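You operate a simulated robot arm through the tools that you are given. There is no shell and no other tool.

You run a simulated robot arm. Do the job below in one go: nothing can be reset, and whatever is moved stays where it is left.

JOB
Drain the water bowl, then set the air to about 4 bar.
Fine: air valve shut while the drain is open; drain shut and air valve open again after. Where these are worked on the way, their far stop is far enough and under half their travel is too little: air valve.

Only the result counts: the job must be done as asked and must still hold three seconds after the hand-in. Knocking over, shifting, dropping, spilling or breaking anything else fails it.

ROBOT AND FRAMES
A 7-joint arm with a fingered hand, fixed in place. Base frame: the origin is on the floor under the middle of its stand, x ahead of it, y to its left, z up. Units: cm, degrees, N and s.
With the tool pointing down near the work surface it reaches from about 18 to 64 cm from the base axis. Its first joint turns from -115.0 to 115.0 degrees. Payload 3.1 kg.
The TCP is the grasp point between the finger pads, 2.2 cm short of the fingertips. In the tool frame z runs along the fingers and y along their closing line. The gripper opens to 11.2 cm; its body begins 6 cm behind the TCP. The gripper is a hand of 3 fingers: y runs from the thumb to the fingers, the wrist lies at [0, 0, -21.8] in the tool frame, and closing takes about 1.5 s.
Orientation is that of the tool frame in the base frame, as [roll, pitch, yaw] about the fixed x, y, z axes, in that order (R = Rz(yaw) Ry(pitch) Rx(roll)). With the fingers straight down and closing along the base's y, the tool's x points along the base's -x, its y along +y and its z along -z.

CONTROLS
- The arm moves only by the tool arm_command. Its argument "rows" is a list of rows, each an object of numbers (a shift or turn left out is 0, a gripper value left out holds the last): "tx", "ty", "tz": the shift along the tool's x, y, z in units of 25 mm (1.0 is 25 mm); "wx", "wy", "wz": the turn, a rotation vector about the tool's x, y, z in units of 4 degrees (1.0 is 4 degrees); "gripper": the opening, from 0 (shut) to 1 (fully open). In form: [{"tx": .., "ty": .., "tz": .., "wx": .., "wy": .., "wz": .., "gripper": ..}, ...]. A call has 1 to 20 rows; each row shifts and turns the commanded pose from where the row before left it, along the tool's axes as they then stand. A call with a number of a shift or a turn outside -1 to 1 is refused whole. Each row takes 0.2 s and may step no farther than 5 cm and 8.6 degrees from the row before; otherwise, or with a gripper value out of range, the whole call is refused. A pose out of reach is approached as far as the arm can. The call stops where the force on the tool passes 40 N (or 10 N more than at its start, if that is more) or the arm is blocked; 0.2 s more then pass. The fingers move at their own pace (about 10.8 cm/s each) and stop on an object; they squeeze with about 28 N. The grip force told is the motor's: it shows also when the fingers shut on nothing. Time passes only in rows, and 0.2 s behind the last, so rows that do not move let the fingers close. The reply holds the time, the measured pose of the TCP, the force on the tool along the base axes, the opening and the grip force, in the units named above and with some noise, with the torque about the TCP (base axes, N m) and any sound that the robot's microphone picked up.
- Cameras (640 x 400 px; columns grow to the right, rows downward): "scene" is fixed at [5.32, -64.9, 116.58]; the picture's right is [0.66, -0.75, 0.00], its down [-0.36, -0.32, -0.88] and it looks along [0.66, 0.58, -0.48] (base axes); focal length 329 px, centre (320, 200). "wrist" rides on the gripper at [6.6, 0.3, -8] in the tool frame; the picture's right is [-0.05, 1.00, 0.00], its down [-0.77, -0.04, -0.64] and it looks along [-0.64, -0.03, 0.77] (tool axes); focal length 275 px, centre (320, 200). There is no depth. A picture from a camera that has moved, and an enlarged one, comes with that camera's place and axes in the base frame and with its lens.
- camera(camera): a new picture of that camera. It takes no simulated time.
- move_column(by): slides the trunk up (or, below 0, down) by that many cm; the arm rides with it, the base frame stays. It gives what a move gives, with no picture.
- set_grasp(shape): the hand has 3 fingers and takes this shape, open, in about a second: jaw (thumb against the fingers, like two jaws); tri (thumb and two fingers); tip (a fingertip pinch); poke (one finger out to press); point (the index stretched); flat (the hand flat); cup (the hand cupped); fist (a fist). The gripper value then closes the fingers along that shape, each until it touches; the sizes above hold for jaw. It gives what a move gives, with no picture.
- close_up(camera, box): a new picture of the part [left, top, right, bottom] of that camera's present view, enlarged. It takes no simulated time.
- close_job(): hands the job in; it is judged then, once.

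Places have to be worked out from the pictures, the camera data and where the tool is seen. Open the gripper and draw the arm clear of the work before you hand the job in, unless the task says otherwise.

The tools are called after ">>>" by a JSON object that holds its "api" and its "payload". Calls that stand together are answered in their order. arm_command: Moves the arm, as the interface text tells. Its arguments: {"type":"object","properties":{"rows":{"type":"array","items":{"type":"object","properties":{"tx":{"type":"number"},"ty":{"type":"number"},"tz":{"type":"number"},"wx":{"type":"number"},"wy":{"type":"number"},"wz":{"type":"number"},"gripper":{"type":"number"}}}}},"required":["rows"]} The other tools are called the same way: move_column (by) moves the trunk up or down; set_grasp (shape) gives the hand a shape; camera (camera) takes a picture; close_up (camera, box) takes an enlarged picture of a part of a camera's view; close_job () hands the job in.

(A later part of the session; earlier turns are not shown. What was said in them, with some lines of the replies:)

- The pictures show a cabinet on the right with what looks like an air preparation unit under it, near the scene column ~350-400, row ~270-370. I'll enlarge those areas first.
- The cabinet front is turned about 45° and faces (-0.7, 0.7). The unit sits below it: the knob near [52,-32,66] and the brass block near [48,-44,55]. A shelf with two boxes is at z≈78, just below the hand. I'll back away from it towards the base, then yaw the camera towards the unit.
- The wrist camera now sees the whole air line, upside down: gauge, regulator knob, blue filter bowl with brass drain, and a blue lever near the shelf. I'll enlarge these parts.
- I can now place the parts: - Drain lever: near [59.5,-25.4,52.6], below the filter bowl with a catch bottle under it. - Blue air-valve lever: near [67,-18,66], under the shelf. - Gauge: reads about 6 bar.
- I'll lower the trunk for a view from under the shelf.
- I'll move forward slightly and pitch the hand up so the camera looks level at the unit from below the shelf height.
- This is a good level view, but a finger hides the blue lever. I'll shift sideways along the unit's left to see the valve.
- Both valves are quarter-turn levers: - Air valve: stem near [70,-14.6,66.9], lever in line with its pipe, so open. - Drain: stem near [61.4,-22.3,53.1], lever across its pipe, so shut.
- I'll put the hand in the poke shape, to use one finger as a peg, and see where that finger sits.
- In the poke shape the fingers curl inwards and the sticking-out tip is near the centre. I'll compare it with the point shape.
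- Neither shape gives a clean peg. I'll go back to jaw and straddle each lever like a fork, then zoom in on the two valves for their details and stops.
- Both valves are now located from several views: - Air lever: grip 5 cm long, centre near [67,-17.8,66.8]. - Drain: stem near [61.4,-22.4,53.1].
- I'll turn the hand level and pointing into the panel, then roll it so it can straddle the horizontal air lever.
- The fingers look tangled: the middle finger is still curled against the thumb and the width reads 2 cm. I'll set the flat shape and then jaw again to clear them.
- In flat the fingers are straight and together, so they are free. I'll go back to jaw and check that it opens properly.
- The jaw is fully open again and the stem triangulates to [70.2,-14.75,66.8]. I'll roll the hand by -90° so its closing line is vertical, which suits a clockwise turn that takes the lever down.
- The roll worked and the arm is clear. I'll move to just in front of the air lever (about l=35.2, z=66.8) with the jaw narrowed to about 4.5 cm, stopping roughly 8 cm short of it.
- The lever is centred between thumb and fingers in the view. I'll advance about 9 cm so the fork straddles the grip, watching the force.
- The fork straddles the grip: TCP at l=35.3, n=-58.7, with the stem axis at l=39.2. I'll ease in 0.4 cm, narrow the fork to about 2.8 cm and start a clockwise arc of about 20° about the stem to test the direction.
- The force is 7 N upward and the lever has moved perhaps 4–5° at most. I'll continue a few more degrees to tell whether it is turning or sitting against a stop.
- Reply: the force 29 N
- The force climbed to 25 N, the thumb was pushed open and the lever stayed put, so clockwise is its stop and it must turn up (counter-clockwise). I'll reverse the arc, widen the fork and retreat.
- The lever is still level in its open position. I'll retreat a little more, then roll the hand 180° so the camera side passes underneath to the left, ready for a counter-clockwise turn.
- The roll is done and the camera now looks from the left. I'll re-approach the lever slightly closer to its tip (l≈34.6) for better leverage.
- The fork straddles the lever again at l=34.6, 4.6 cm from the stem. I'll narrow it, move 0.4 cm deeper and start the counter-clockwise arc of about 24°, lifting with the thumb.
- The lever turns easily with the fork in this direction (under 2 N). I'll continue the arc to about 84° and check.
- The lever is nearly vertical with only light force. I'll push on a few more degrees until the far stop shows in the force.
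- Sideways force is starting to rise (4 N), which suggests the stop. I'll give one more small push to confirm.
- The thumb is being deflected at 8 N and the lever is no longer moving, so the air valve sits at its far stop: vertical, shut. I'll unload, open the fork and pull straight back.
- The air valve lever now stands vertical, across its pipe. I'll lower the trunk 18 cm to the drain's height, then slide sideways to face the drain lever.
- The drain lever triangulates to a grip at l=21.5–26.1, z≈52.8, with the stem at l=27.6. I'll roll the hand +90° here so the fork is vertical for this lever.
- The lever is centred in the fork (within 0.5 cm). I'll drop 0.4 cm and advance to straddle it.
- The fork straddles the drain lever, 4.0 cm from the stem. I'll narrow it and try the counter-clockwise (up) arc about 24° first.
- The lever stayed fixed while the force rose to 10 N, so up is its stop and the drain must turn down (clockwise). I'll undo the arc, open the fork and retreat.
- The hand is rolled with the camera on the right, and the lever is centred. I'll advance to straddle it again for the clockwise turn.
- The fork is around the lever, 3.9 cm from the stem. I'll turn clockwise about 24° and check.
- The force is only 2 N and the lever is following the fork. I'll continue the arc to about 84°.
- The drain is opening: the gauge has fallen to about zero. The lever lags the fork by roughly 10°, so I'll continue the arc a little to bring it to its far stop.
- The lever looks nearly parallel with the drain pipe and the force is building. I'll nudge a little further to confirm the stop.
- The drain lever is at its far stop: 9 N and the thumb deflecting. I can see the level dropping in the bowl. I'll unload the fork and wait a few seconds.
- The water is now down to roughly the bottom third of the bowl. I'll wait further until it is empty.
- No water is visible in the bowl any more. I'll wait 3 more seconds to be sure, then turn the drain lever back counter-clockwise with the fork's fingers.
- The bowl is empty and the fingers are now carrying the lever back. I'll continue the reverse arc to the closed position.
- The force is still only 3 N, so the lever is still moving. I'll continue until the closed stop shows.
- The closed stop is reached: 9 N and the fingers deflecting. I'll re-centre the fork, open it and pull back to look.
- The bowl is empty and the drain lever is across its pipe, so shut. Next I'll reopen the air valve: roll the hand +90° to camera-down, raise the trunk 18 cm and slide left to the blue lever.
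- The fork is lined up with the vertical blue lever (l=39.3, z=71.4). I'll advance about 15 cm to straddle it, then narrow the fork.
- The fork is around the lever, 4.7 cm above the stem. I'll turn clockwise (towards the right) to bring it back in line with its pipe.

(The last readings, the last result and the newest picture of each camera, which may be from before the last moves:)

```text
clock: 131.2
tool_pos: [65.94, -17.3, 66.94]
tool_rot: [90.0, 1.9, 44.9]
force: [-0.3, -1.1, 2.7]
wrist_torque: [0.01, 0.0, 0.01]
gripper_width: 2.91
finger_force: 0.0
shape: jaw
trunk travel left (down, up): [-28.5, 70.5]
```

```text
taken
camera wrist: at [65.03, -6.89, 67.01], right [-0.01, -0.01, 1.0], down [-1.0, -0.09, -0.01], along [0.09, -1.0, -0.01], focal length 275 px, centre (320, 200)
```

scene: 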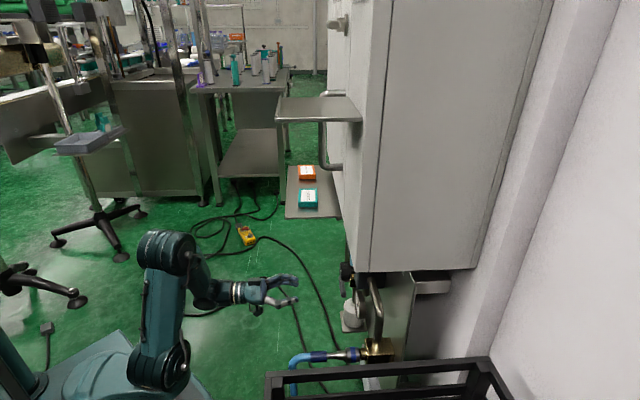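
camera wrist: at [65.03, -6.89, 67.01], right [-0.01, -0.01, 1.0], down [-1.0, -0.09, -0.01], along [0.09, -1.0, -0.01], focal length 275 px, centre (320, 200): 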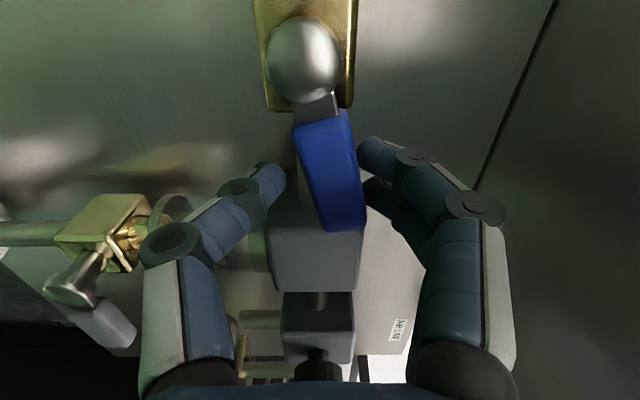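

The lever is following, about 10° behind. I'll continue until the open stop shows in the force.

>>> {"api": "arm_command", "payload": {"rows": [{"tx": 0.0046, "ty": -0.131, "wz": 1}, {"tx": 0.0046, "ty": -0.131, "wz": 1}, {"tx": 0.0046, "ty": -0.131, "wz": 1}, {"tx": 0.0046, "ty": -0.131, "wz": 1}]}}

>>> {"api": "camera", "payload": {"camera": "wrist"}}

```text
clock: 132.2
tool_pos: [66.13, -17.19, 65.72]
tool_rot: [89.9, -14.0, 45.0]
force: [1.0, -0.9, 4.0]
wrist_torque: [-0.05, 0.0, 0.01]
gripper_width: 3.01
finger_force: 0.1
shape: jaw
trunk travel left (down, up): [-28.5, 70.5]
```

```text
taken
camera wrist: at [64.91, -6.97, 67.57], right [-0.21, -0.2, 0.96], down [-0.97, -0.07, -0.22], along [0.11, -0.98, -0.18], focal length 275 px, centre (320, 200)
```

wrist: 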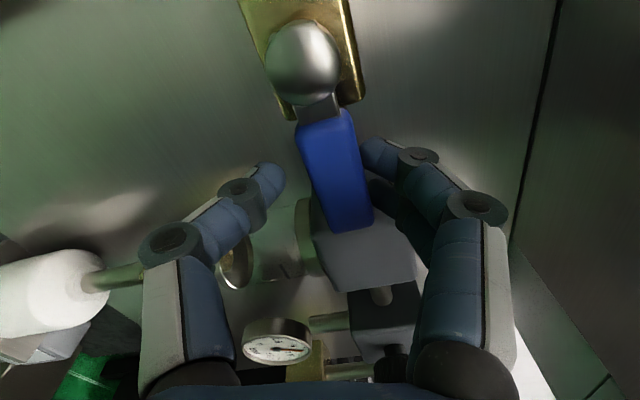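

>>> {"api": "arm_command", "payload": {"rows": [{"tx": 0.0046, "ty": -0.131, "wz": 0.7}, {"tx": 0.0046, "ty": -0.131, "wz": 0.7}, {}]}}

>>> {"api": "camera", "payload": {"camera": "wrist"}}

```text
clock: 133.0
tool_pos: [66.24, -17.05, 65.22]
tool_rot: [89.8, -19.7, 44.9]
force: [4.3, 0.7, 11.7]
wrist_torque: [-0.31, 0.13, 0.11]
gripper_width: 3.55
finger_force: 0.0
shape: jaw
trunk travel left (down, up): [-28.5, 70.5]
```

```text
taken
camera wrist: at [64.87, -6.89, 67.61], right [-0.27, -0.27, 0.92], down [-0.95, -0.06, -0.3], along [0.13, -0.96, -0.24], focal length 275 px, centre (320, 200)
```

wrist: 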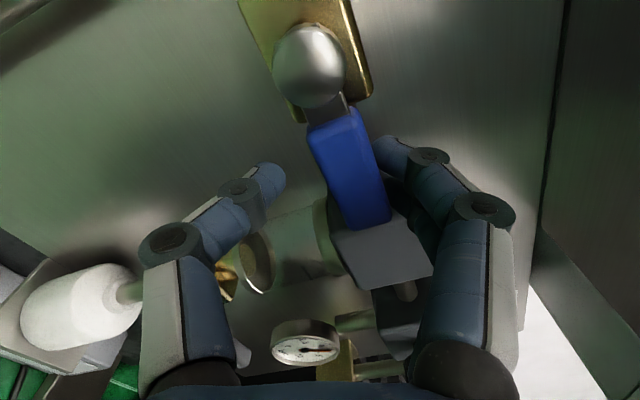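

The open stop is reached: 12 N and the fingers deflecting. I'll re-centre the fork, open it and pull back for a look at the gauge and valve.

>>> {"api": "arm_command", "payload": {"rows": [{"ty": 0.131, "wz": -1}, {"ty": 0.131, "wz": -1}, {"ty": 0.131, "wz": -1}, {"ty": 0.08, "wz": -1, "gripper": 0.45}, {"wz": -0.9}, {}, {"tz": -0.7}, {"tz": -0.7}, {"tz": -0.7}, {"tz": -0.7}, {"tz": -0.7}, {"tz": -0.7}, {"tz": -0.7}, {"tz": -0.7}, {"tz": -0.7}, {"tz": -0.7}, {}]}}

>>> {"api": "camera", "payload": {"camera": "wrist"}}

>>> {"api": "close_up", "payload": {"camera": "wrist", "box": [220, 0, 380, 280]}}

```text
clock: 136.6
tool_pos: [53.7, -4.79, 65.99]
tool_rot: [90.0, 0.0, 44.9]
force: [-0.5, 0.1, 0.2]
wrist_torque: [0.04, -0.01, 0.03]
gripper_width: 5.01
finger_force: 0.0
shape: jaw
trunk travel left (down, up): [-28.5, 70.5]
```

```text
taken
camera wrist: at [52.73, 5.59, 66.38], right [-0.03, -0.03, 1.0], down [-0.99, -0.09, -0.04], along [0.09, -1.0, -0.03], focal length 275 px, centre (320, 200)
```

wrist: 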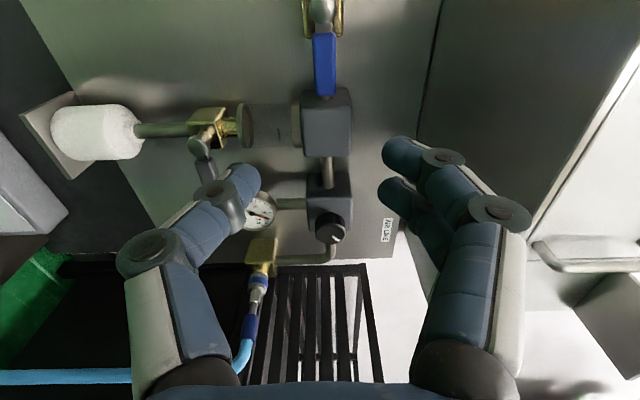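

```text
1.43 times, centred on (300, 140) of wrist
camera zoom: at [52.73, 5.59, 66.38], right [-0.03, -0.03, 1.0], down [-0.99, -0.09, -0.04], along [0.09, -1.0, -0.03], focal length 393 px, centre (349, 286)
```

zoom: 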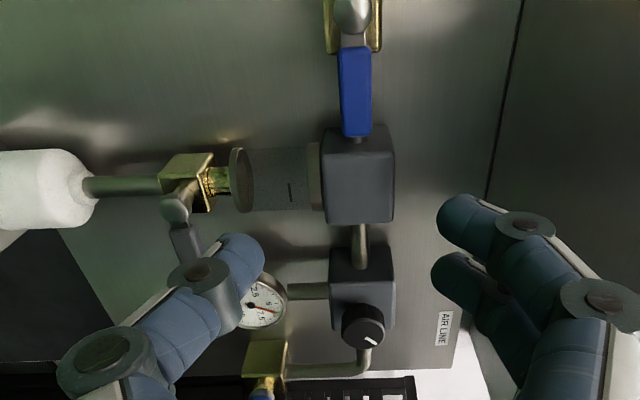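

The air valve is open again, its lever in line with the pipe, and the drain stays shut. I judge the knob face to be at l≈15.1, n≈-59, z≈66.6. I'll slide over in front of it with the jaw opened to about 7 cm.

>>> {"api": "arm_command", "payload": {"rows": [{"tx": -0.78, "ty": 0.024, "gripper": 0.65}, {"tx": -0.78, "ty": 0.024}, {"tx": -0.78, "ty": 0.024}, {"tx": -0.78, "ty": 0.024}, {"tx": -0.78, "ty": 0.024}, {"tx": -0.78, "ty": 0.024}, {"tx": -0.78, "ty": 0.024}, {"tx": -0.78, "ty": 0.024}, {"tx": -0.78, "ty": 0.024}, {"tx": -0.78, "ty": 0.024}, {}]}}

>>> {"api": "camera", "payload": {"camera": "wrist"}}

>>> {"api": "camera", "payload": {"camera": "scene"}}

```text
clock: 139.0
tool_pos: [39.89, -18.69, 66.61]
tool_rot: [90.0, 0.0, 44.9]
force: [-0.5, 0.1, 0.3]
wrist_torque: [-0.01, -0.03, 0.01]
gripper_width: 7.23
finger_force: 0.0
shape: jaw
trunk travel left (down, up): [-28.5, 70.5]
```

```text
taken
camera wrist: at [38.96, -8.26, 67.05], right [-0.03, -0.03, 1.0], down [-0.99, -0.09, -0.04], along [0.1, -0.99, -0.03], focal length 275 px, centre (320, 200)
```

wrist: 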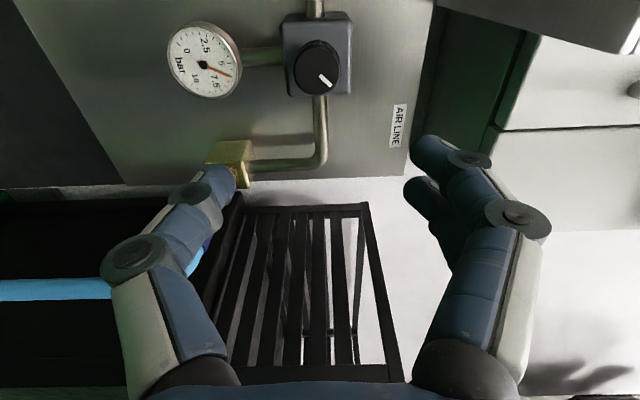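

```text
taken
```

scene: 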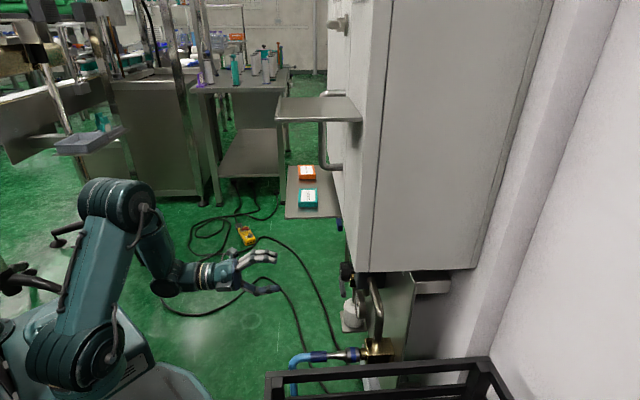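

The knob and gauge are in clear view, so I'll enlarge both to read the pressure and the knob's pointer.

>>> {"api": "close_up", "payload": {"camera": "wrist", "box": [150, 0, 370, 130]}}

>>> {"api": "close_up", "payload": {"camera": "scene", "box": [320, 240, 420, 340]}}

```text
2.91 times, centred on (260, 65) of wrist
camera zoom: at [38.96, -8.26, 67.05], right [-0.03, -0.03, 1.0], down [-0.99, -0.09, -0.04], along [0.1, -0.99, -0.03], focal length 801 px, centre (494, 593)
```

zoom: 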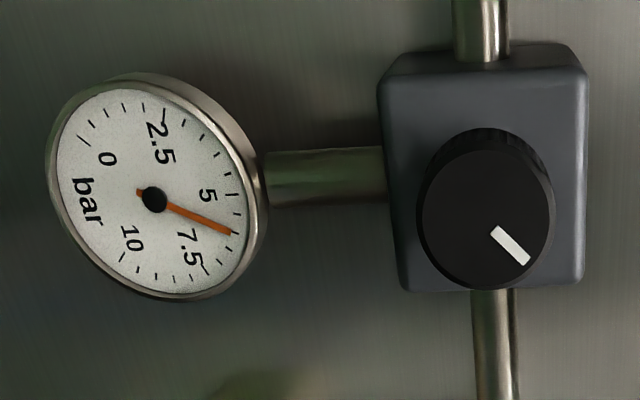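

```text
4.00 times, centred on (370, 290) of scene
camera zoom: at [5.32, -64.9, 116.58], right [0.66, -0.75, 0.0], down [-0.36, -0.32, -0.88], along [0.66, 0.58, -0.48], focal length 1315 px, centre (120, -160)
```

zoom: 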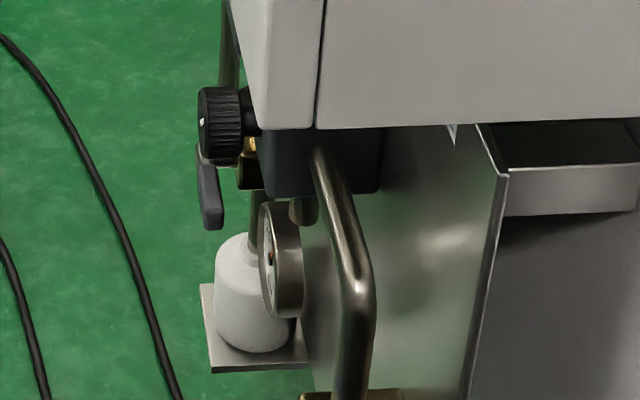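

The gauge reads about 6.0 bar, and the knob's axis works out to l=15.2, z=66.55. I'll advance to put the knob between the pads, stopping short to check first.

>>> {"api": "arm_command", "payload": {"rows": [{"tx": 0.01, "tz": 0.715}, {"tx": 0.01, "tz": 0.715}, {"tx": 0.01, "tz": 0.715}, {"tx": 0.01, "tz": 0.715}, {"tx": 0.01, "tz": 0.715}, {"tx": 0.01, "tz": 0.715}, {"tx": 0.01, "tz": 0.715}, {"tx": 0.01, "tz": 0.715}, {}]}}

>>> {"api": "camera", "payload": {"camera": "wrist"}}

>>> {"api": "close_up", "payload": {"camera": "scene", "box": [270, 210, 420, 330]}}

```text
clock: 141.0
tool_pos: [50.14, -28.7, 66.72]
tool_rot: [90.0, 0.0, 44.8]
force: [-0.2, 0.2, -0.5]
wrist_torque: [-0.02, -0.02, 0.03]
gripper_width: 7.23
finger_force: 0.0
shape: jaw
trunk travel left (down, up): [-28.5, 70.5]
```

```text
taken
camera wrist: at [49.19, -18.24, 67.03], right [-0.03, -0.03, 1.0], down [-0.99, -0.09, -0.04], along [0.1, -0.99, -0.03], focal length 275 px, centre (320, 200)
```

wrist: 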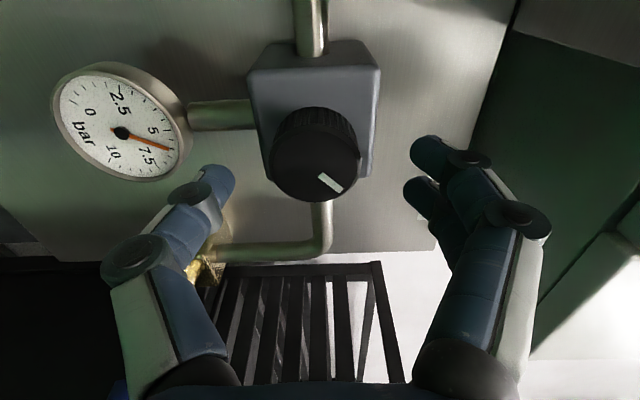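

```text
3.33 times, centred on (345, 270) of scene
camera zoom: at [5.32, -64.9, 116.58], right [0.66, -0.75, 0.0], down [-0.36, -0.32, -0.88], along [0.66, 0.58, -0.48], focal length 1096 px, centre (237, -33)
```

zoom: 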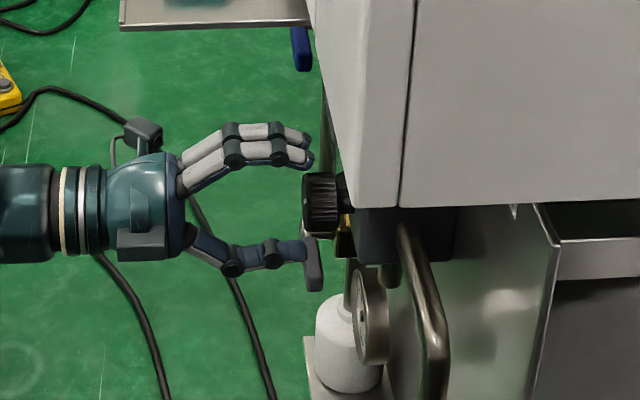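

The jaw surrounds the knob's axis with clearance and the gauge stays in view. I'll advance the last 3.5 cm and close on the knob.

>>> {"api": "arm_command", "payload": {"rows": [{"tz": 0.467}, {"tz": 0.467}, {"tz": 0.467}, {}, {"gripper": 0.3}, {}, {}, {"gripper": 0}, {}, {}, {}, {}, {}]}}

>>> {"api": "camera", "payload": {"camera": "wrist"}}

>>> {"api": "close_up", "payload": {"camera": "scene", "box": [270, 210, 420, 330]}}

```text
clock: 143.8
tool_pos: [52.46, -30.97, 66.79]
tool_rot: [89.9, -0.1, 45.0]
force: [-19.3, 21.0, -2.9]
wrist_torque: [-0.05, 0.1, 0.06]
gripper_width: 4.65
finger_force: 28.3
shape: jaw
trunk travel left (down, up): [-28.5, 70.5]
```

```text
taken
camera wrist: at [51.53, -20.54, 67.12], right [-0.03, -0.03, 1.0], down [-0.99, -0.09, -0.04], along [0.1, -0.99, -0.03], focal length 275 px, centre (320, 200)
```

wrist: 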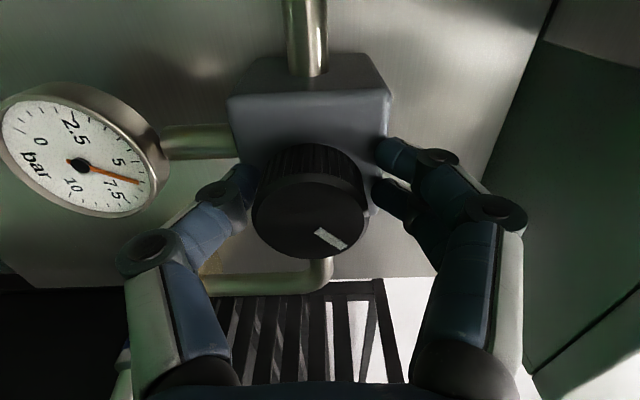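

```text
3.33 times, centred on (345, 270) of scene
camera zoom: at [5.32, -64.9, 116.58], right [0.66, -0.75, 0.0], down [-0.36, -0.32, -0.88], along [0.66, 0.58, -0.48], focal length 1096 px, centre (237, -33)
```

zoom: 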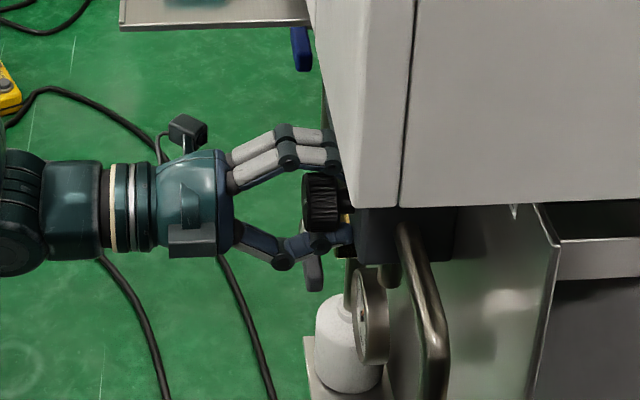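

The grip holds at 4.65 cm, but a 28 N push back along the axis shows the fingertips pressing on the regulator block. I'll open, back off 1 cm and close again.

>>> {"api": "arm_command", "payload": {"rows": [{"gripper": 0.55}, {}, {"tz": -0.2}, {"tz": -0.2}, {}, {"gripper": 0.3}, {}, {"gripper": 0}, {}, {}, {}, {}]}}

>>> {"api": "close_up", "payload": {"camera": "wrist", "box": [0, 40, 480, 340]}}

```text
clock: 146.4
tool_pos: [51.78, -30.55, 66.79]
tool_rot: [90.1, -0.1, 44.9]
force: [-1.4, -4.5, 0.8]
wrist_torque: [-0.01, -0.03, -0.06]
gripper_width: 3.08
finger_force: 28.1
shape: jaw
trunk travel left (down, up): [-28.5, 70.5]
```

```text
1.33 times, centred on (240, 190) of wrist
camera zoom: at [50.9, -20.08, 67.02], right [-0.03, -0.03, 1.0], down [-0.99, -0.09, -0.04], along [0.09, -1.0, -0.03], focal length 367 px, centre (427, 213)
```

zoom: 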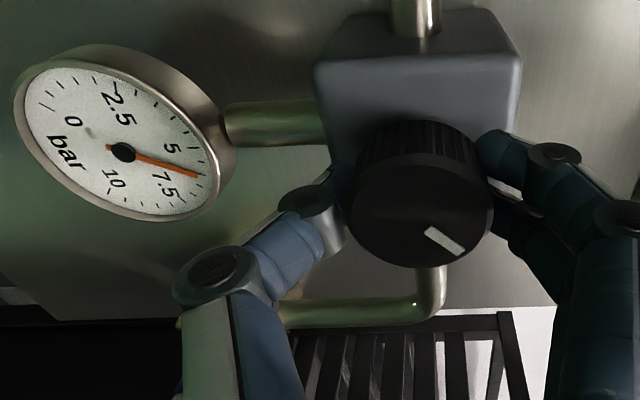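

The axial push is gone and the knob is held with 28 N. I'll turn 20° counter-clockwise and watch the pointer and gauge.

>>> {"api": "arm_command", "payload": {"rows": [{"wz": -1}, {"wz": -1}, {"wz": -1}, {"wz": -1}, {"wz": -1}, {}]}}

>>> {"api": "close_up", "payload": {"camera": "wrist", "box": [0, 0, 480, 300]}}

```text
clock: 147.8
tool_pos: [51.84, -30.45, 66.76]
tool_rot: [89.8, 20.0, 44.9]
force: [3.4, -4.3, 5.3]
wrist_torque: [-0.06, -0.09, 0.06]
gripper_width: 3.01
finger_force: 27.9
shape: jaw
trunk travel left (down, up): [-28.5, 70.5]
```

```text
1.33 times, centred on (240, 150) of wrist
camera zoom: at [50.7, -20.24, 64.75], right [0.21, 0.21, 0.95], down [-0.97, -0.07, 0.23], along [0.12, -0.97, 0.19], focal length 367 px, centre (427, 267)
```

zoom: 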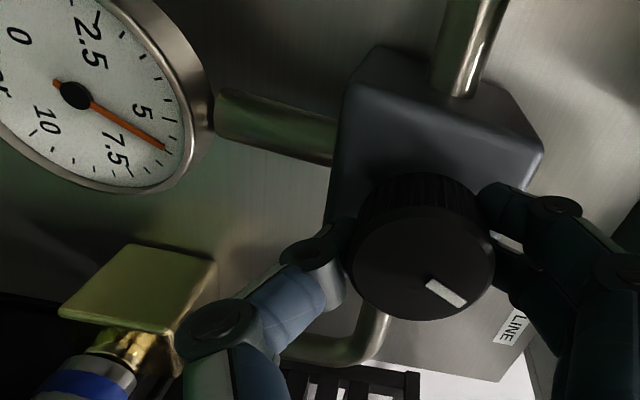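

The pointer moved with the hand, so the knob turned. I'll read the gauge closer up.

>>> {"api": "close_up", "payload": {"camera": "wrist", "box": [0, 0, 170, 150]}}

```text
2.67 times, centred on (85, 75) of wrist
camera zoom: at [50.7, -20.24, 64.75], right [0.21, 0.21, 0.95], down [-0.97, -0.07, 0.23], along [0.12, -0.97, 0.19], focal length 734 px, centre (947, 533)
```

zoom: 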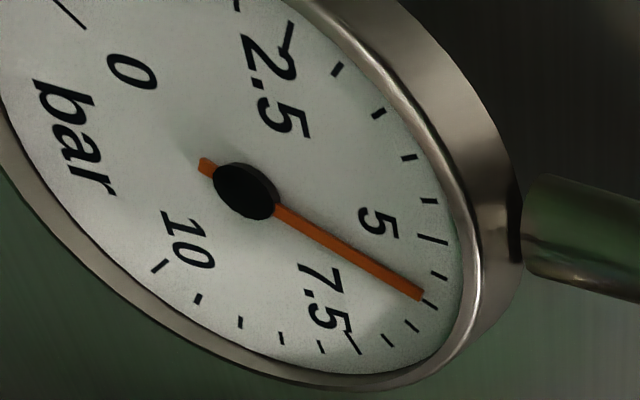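

The needle still reads about 6.0 bar. I'll wait a second, turn 20° more and compare again.

>>> {"api": "arm_command", "payload": {"rows": [{"wz": -1}, {"wz": -1}, {"wz": -1}, {"wz": -1}, {"wz": -1}, {}, {}, {}, {}, {}]}}

>>> {"api": "camera", "payload": {"camera": "wrist"}}

>>> {"api": "close_up", "payload": {"camera": "wrist", "box": [0, 0, 170, 150]}}

```text
clock: 150.0
tool_pos: [51.94, -30.49, 66.72]
tool_rot: [89.9, 40.0, 45.0]
force: [8.0, 0.0, 5.1]
wrist_torque: [-0.13, -0.16, 0.12]
gripper_width: 2.96
finger_force: 27.7
shape: jaw
trunk travel left (down, up): [-28.5, 70.5]
```

```text
taken
camera wrist: at [49.95, -20.96, 62.7], right [0.43, 0.43, 0.79], down [-0.88, 0.02, 0.47], along [0.19, -0.9, 0.39], focal length 275 px, centre (320, 200)
```

wrist: 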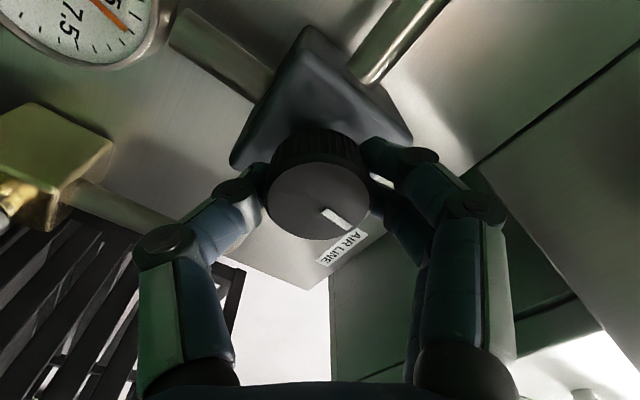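

```text
2.67 times, centred on (85, 75) of wrist
camera zoom: at [49.95, -20.96, 62.7], right [0.43, 0.43, 0.79], down [-0.88, 0.02, 0.47], along [0.19, -0.9, 0.39], focal length 734 px, centre (947, 533)
```

zoom: 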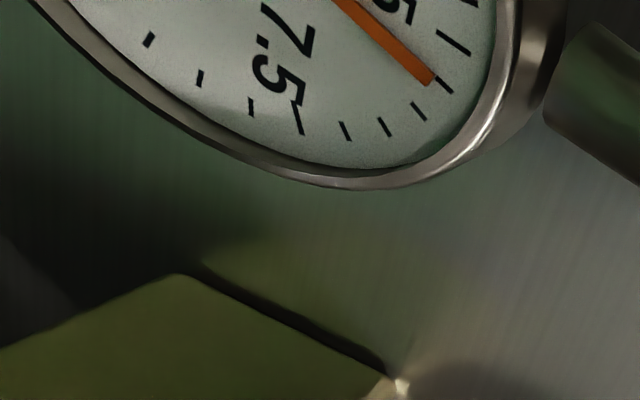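

Now the needle reads about 5.5 bar, so counter-clockwise lowers it with some lag. I'll turn another 28°, then release and roll back to read the gauge and re-grip.

>>> {"api": "arm_command", "payload": {"rows": [{"wz": -1}, {"wz": -1}, {"wz": -1}, {"wz": -1}, {"wz": -1}, {"wz": -1}, {"wz": -1}, {}, {}, {"gripper": 0.55}, {}, {}, {"wz": 1}, {"wz": 1}, {"wz": 1}, {"wz": 1}, {"wz": 1}, {"wz": 1}, {"wz": 1}, {"wz": 1}]}}

>>> {"api": "arm_command", "payload": {"rows": [{"wz": 1}, {"wz": 1}, {"wz": 1}, {"wz": 1}, {"wz": 1}, {"wz": 1}, {"wz": 1}, {"wz": 1}, {"wz": 1}, {}, {}]}}

>>> {"api": "camera", "payload": {"camera": "wrist"}}

>>> {"api": "close_up", "payload": {"camera": "wrist", "box": [0, 50, 200, 230]}}

```text
clock: 154.2
tool_pos: [51.89, -30.54, 66.63]
tool_rot: [90.0, 35.9, 45.0]
force: [0.1, 1.1, 0.1]
wrist_torque: [-0.02, 0.0, -0.01]
gripper_width: 6.11
finger_force: 0.0
shape: jaw
trunk travel left (down, up): [-28.5, 70.5]
```

```text
clock: 156.6
tool_pos: [51.87, -30.55, 66.76]
tool_rot: [90.0, 0.1, 44.9]
force: [-0.6, 0.4, -1.2]
wrist_torque: [0.04, 0.02, 0.02]
gripper_width: 6.11
finger_force: 0.1
shape: jaw
trunk travel left (down, up): [-28.5, 70.5]
```

```text
taken
camera wrist: at [50.89, -20.04, 67.03], right [-0.03, -0.03, 1.0], down [-0.99, -0.09, -0.04], along [0.09, -1.0, -0.03], focal length 275 px, centre (320, 200)
```

wrist: 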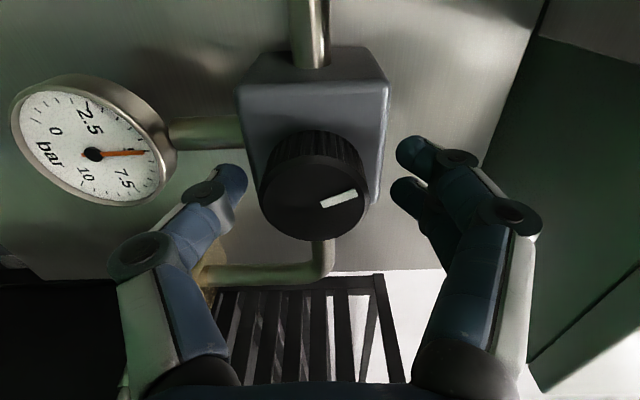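

```text
2.22 times, centred on (100, 140) of wrist
camera zoom: at [50.89, -20.04, 67.03], right [-0.03, -0.03, 1.0], down [-0.99, -0.09, -0.04], along [0.09, -1.0, -0.03], focal length 612 px, centre (809, 333)
```

zoom: 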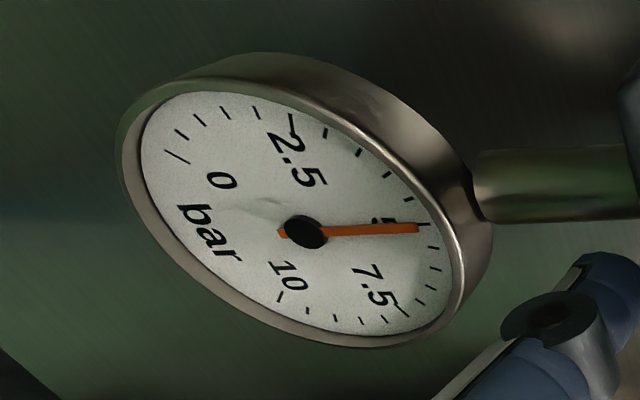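

The gauge now reads 5.0 bar after about 65° of turn, so about 65° more should reach 4. I'll re-grip, turn 64° counter-clockwise, release and roll back to read it.

>>> {"api": "arm_command", "payload": {"rows": [{"gripper": 0.3}, {}, {"gripper": 0}, {}, {}, {}, {}, {"wz": -1}, {"wz": -1}, {"wz": -1}, {"wz": -1}, {"wz": -1}, {"wz": -1}, {"wz": -1}, {"wz": -1}]}}

>>> {"api": "arm_command", "payload": {"rows": [{"wz": -1}, {"wz": -1}, {"wz": -1}, {"wz": -1}, {"wz": -1}, {"wz": -1}, {"wz": -1}, {"wz": -1}, {}, {}, {"gripper": 0.55}, {}, {}, {}]}}

>>> {"api": "arm_command", "payload": {"rows": [{"wz": 1}, {"wz": 1}, {"wz": 1}, {"wz": 1}, {"wz": 1}, {"wz": 1}, {"wz": 1}, {"wz": 1}, {"wz": 1}, {"wz": 1}, {"wz": 1}, {"wz": 1}, {"wz": 1}, {"wz": 1}, {"wz": 1}, {"wz": 1}, {}, {}]}}

>>> {"api": "camera", "payload": {"camera": "wrist"}}

>>> {"api": "close_up", "payload": {"camera": "wrist", "box": [0, 50, 200, 230]}}

```text
clock: 159.8
tool_pos: [51.87, -30.46, 66.73]
tool_rot: [89.9, 32.1, 44.9]
force: [3.4, -3.7, 6.8]
wrist_torque: [-0.08, -0.15, 0.02]
gripper_width: 3.03
finger_force: 28.0
shape: jaw
trunk travel left (down, up): [-28.5, 70.5]
```

```text
clock: 162.8
tool_pos: [51.81, -30.56, 66.74]
tool_rot: [89.9, 64.0, 44.9]
force: [-0.2, -0.1, -0.4]
wrist_torque: [-0.02, 0.01, 0.0]
gripper_width: 6.1
finger_force: 0.0
shape: jaw
trunk travel left (down, up): [-28.5, 70.5]
```

```text
clock: 166.6
tool_pos: [51.85, -30.49, 66.59]
tool_rot: [89.9, -0.1, 44.9]
force: [-0.3, -0.2, -1.2]
wrist_torque: [-0.02, 0.03, 0.03]
gripper_width: 6.08
finger_force: 0.1
shape: jaw
trunk travel left (down, up): [-28.5, 70.5]
```

```text
taken
camera wrist: at [50.9, -20.03, 67.03], right [-0.03, -0.03, 1.0], down [-0.99, -0.09, -0.04], along [0.09, -1.0, -0.03], focal length 275 px, centre (320, 200)
```

wrist: 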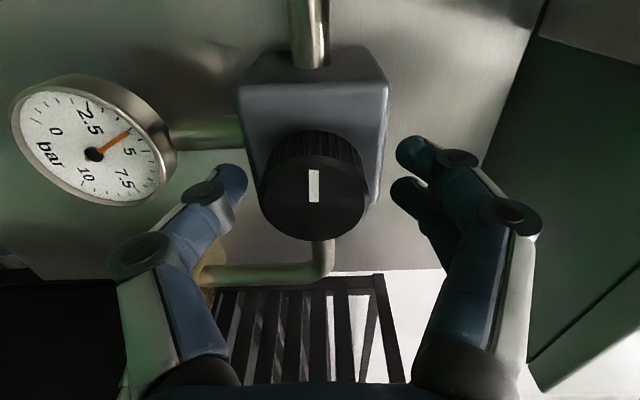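

```text
2.22 times, centred on (100, 140) of wrist
camera zoom: at [50.9, -20.03, 67.03], right [-0.03, -0.03, 1.0], down [-0.99, -0.09, -0.04], along [0.09, -1.0, -0.03], focal length 612 px, centre (809, 333)
```

zoom: 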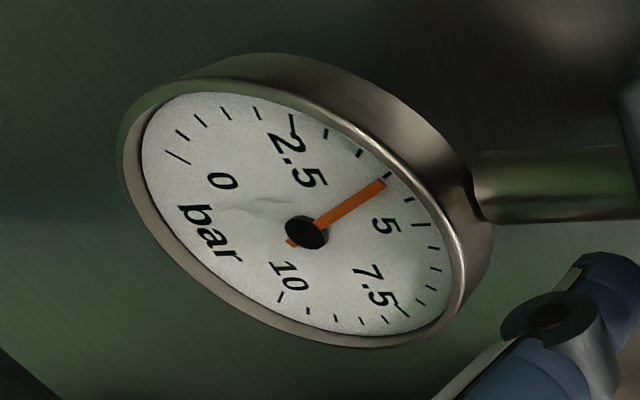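

The needle now points at the 4.0 tick. I'll pull straight back with the jaw open and check everything from a frontal view.

>>> {"api": "arm_command", "payload": {"rows": [{"gripper": 0.65}, {}, {"tz": -0.7}, {"tz": -0.7}, {"tz": -0.7}, {"tz": -0.7}, {"tz": -0.7}, {"tz": -0.7}, {"tz": -0.7}, {"tz": -0.7}, {"tz": -0.7}, {}]}}

>>> {"api": "camera", "payload": {"camera": "wrist"}}

>>> {"api": "close_up", "payload": {"camera": "wrist", "box": [140, 0, 370, 140]}}

```text
clock: 169.2
tool_pos: [40.66, -19.41, 66.73]
tool_rot: [90.0, -0.1, 44.9]
force: [0.1, -0.6, -0.3]
wrist_torque: [0.02, 0.03, 0.01]
gripper_width: 7.22
finger_force: 0.0
shape: jaw
trunk travel left (down, up): [-28.5, 70.5]
```

```text
taken
camera wrist: at [39.75, -8.86, 67.0], right [-0.03, -0.03, 1.0], down [-0.99, -0.09, -0.04], along [0.09, -1.0, -0.03], focal length 275 px, centre (320, 200)
```

wrist: 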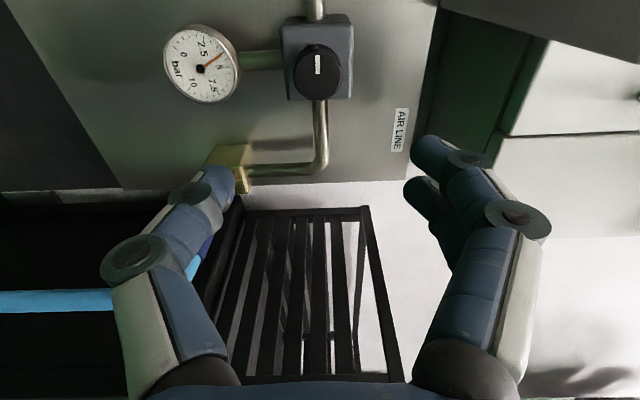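

```text
2.78 times, centred on (255, 70) of wrist
camera zoom: at [39.75, -8.86, 67.0], right [-0.03, -0.03, 1.0], down [-0.99, -0.09, -0.04], along [0.09, -1.0, -0.03], focal length 766 px, centre (501, 562)
```

zoom: 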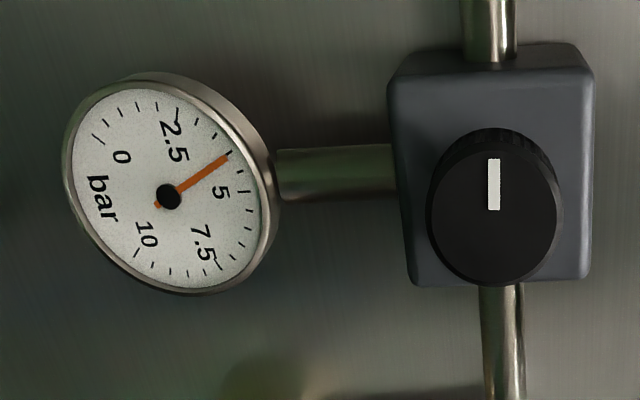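

The gauge reads 4.0 bar. I'll draw back further and roll and pitch the hand to get a level overview of all the parts.

>>> {"api": "arm_command", "payload": {"rows": [{"tz": -0.8}, {"tz": -0.8}, {"tz": -0.8}, {"tx": 0.8}, {"tx": 0.8}, {"tx": 0.8}, {"tx": 0.8}, {"wz": -1}, {"wz": -1}, {"wz": -1}, {"wz": -1}, {"wz": -1}, {"wz": -1}, {"wz": -1}, {"wz": -1}, {"wz": -1}, {"wz": -1}, {"wz": -1}, {"wz": -1}]}}

>>> {"api": "arm_command", "payload": {"rows": [{"wz": -1}, {"wz": -1}, {"wz": -1}, {"wz": -1}, {"wz": -1}, {"wz": -1}, {"wz": -1}, {"wz": -1}, {"wz": -1}, {"wz": -1}, {"wz": -0.5}]}}

>>> {"api": "arm_command", "payload": {"rows": [{"wy": 0.95, "gripper": 1}, {"wy": 0.95}, {"wy": 0.95}, {"wy": 0.95}, {"wy": 0.95}, {"wy": 0.95}, {"wy": 0.95}, {"wy": 0.95}, {"wy": 0.95}, {"wy": 0.95}, {"wy": 0.95}, {}]}}

>>> {"api": "camera", "payload": {"camera": "wrist"}}

>>> {"api": "camera", "payload": {"camera": "scene"}}

```text
clock: 173.2
tool_pos: [42.22, -9.44, 66.6]
tool_rot: [89.9, 47.9, 44.9]
force: [-1.1, -0.1, 0.4]
wrist_torque: [-0.03, 0.01, 0.03]
gripper_width: 7.22
finger_force: 0.1
shape: jaw
trunk travel left (down, up): [-28.5, 70.5]
```

```text
clock: 175.6
tool_pos: [42.21, -9.44, 66.76]
tool_rot: [-76.1, 89.9, -121.0]
force: [-0.1, -0.1, 1.0]
wrist_torque: [0.04, -0.04, 0.0]
gripper_width: 7.24
finger_force: 0.1
shape: jaw
trunk travel left (down, up): [-28.5, 70.5]
```

```text
clock: 178.2
tool_pos: [42.17, -9.41, 66.63]
tool_rot: [180.0, 48.1, 134.8]
force: [-0.6, 0.1, -0.1]
wrist_torque: [0.02, -0.03, 0.03]
gripper_width: 11.17
finger_force: 0.1
shape: jaw
trunk travel left (down, up): [-28.5, 70.5]
```

```text
taken
camera wrist: at [35.05, -1.74, 67.12], right [0.73, 0.68, 0.04], down [0.0, -0.05, 1.0], along [0.68, -0.73, -0.04], focal length 275 px, centre (320, 200)
```

wrist: 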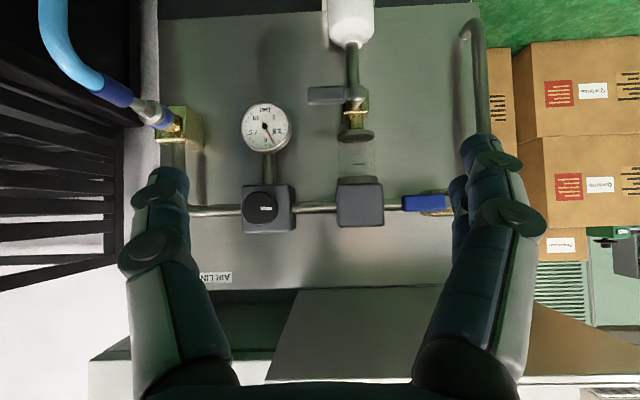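

```text
taken
```

scene: 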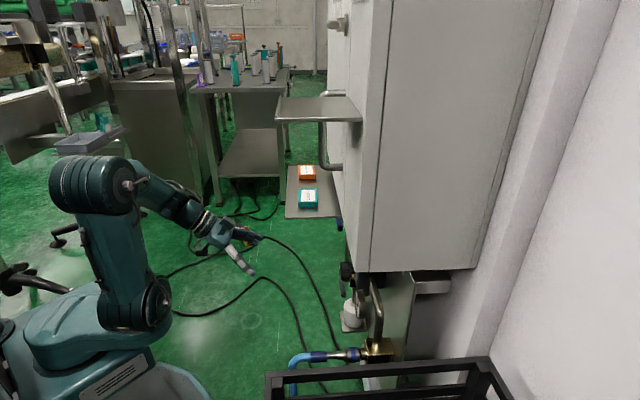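

The overview shows the valve lever in line with its pipe, the drain lever across, and the bowl clear. I'll enlarge the gauge and the valves for a last reading.

>>> {"api": "close_up", "payload": {"camera": "wrist", "box": [230, 90, 310, 165]}}

>>> {"api": "close_up", "payload": {"camera": "wrist", "box": [290, 60, 470, 240]}}

```text
5.33 times, centred on (270, 128) of wrist
camera zoom: at [35.05, -1.74, 67.12], right [0.73, 0.68, 0.04], down [0.0, -0.05, 1.0], along [0.68, -0.73, -0.04], focal length 1468 px, centre (587, 587)
```

zoom: 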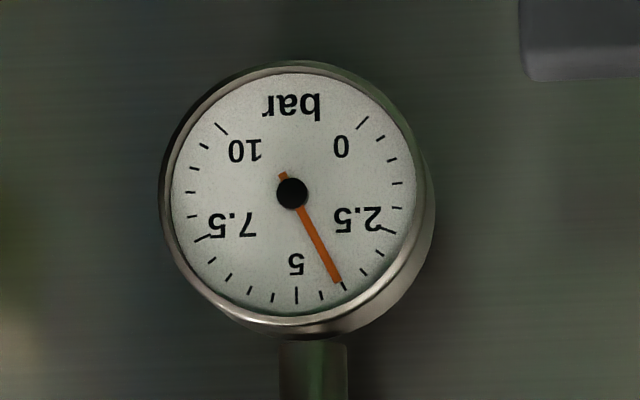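

```text
2.22 times, centred on (380, 150) of wrist
camera zoom: at [35.05, -1.74, 67.12], right [0.73, 0.68, 0.04], down [0.0, -0.05, 1.0], along [0.68, -0.73, -0.04], focal length 612 px, centre (187, 311)
```

zoom: 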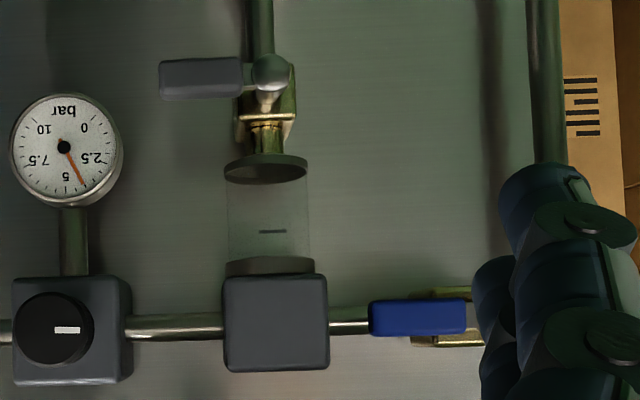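

Everything checks out:
- Gauge: 4.0 bar.
- Bowl: empty.
- Drain lever: across its pipe, so shut.
- Air-valve lever: in line with its pipe, so open.
- Boxes and catch bottle: undisturbed.

The arm is clear with the gripper open, so I hand the job in.

>>> {"api": "close_job", "payload": {}}

```text
The job is handed in.
```

The water bowl is drained and the air is set to about 4 bar. The job is handed in, but no result has come back yet.

- **Draining:** I shut the air valve, opened the drain until no water showed in the bowl, then shut the drain again.
- **Air:** I reopened the air valve to its stop, then turned the regulator down from about 6 bar. The gauge needle sat on the 4.0 mark at the last look, about 15 seconds after I stopped turning.
- **Surroundings:** the boxes on the shelf and the catch bottle are where they were. The arm is clear with the gripper open.

I first pushed each lever the wrong way, against its stop, with at most about 29 N. Neither lever moved, and both then turned freely the other way.
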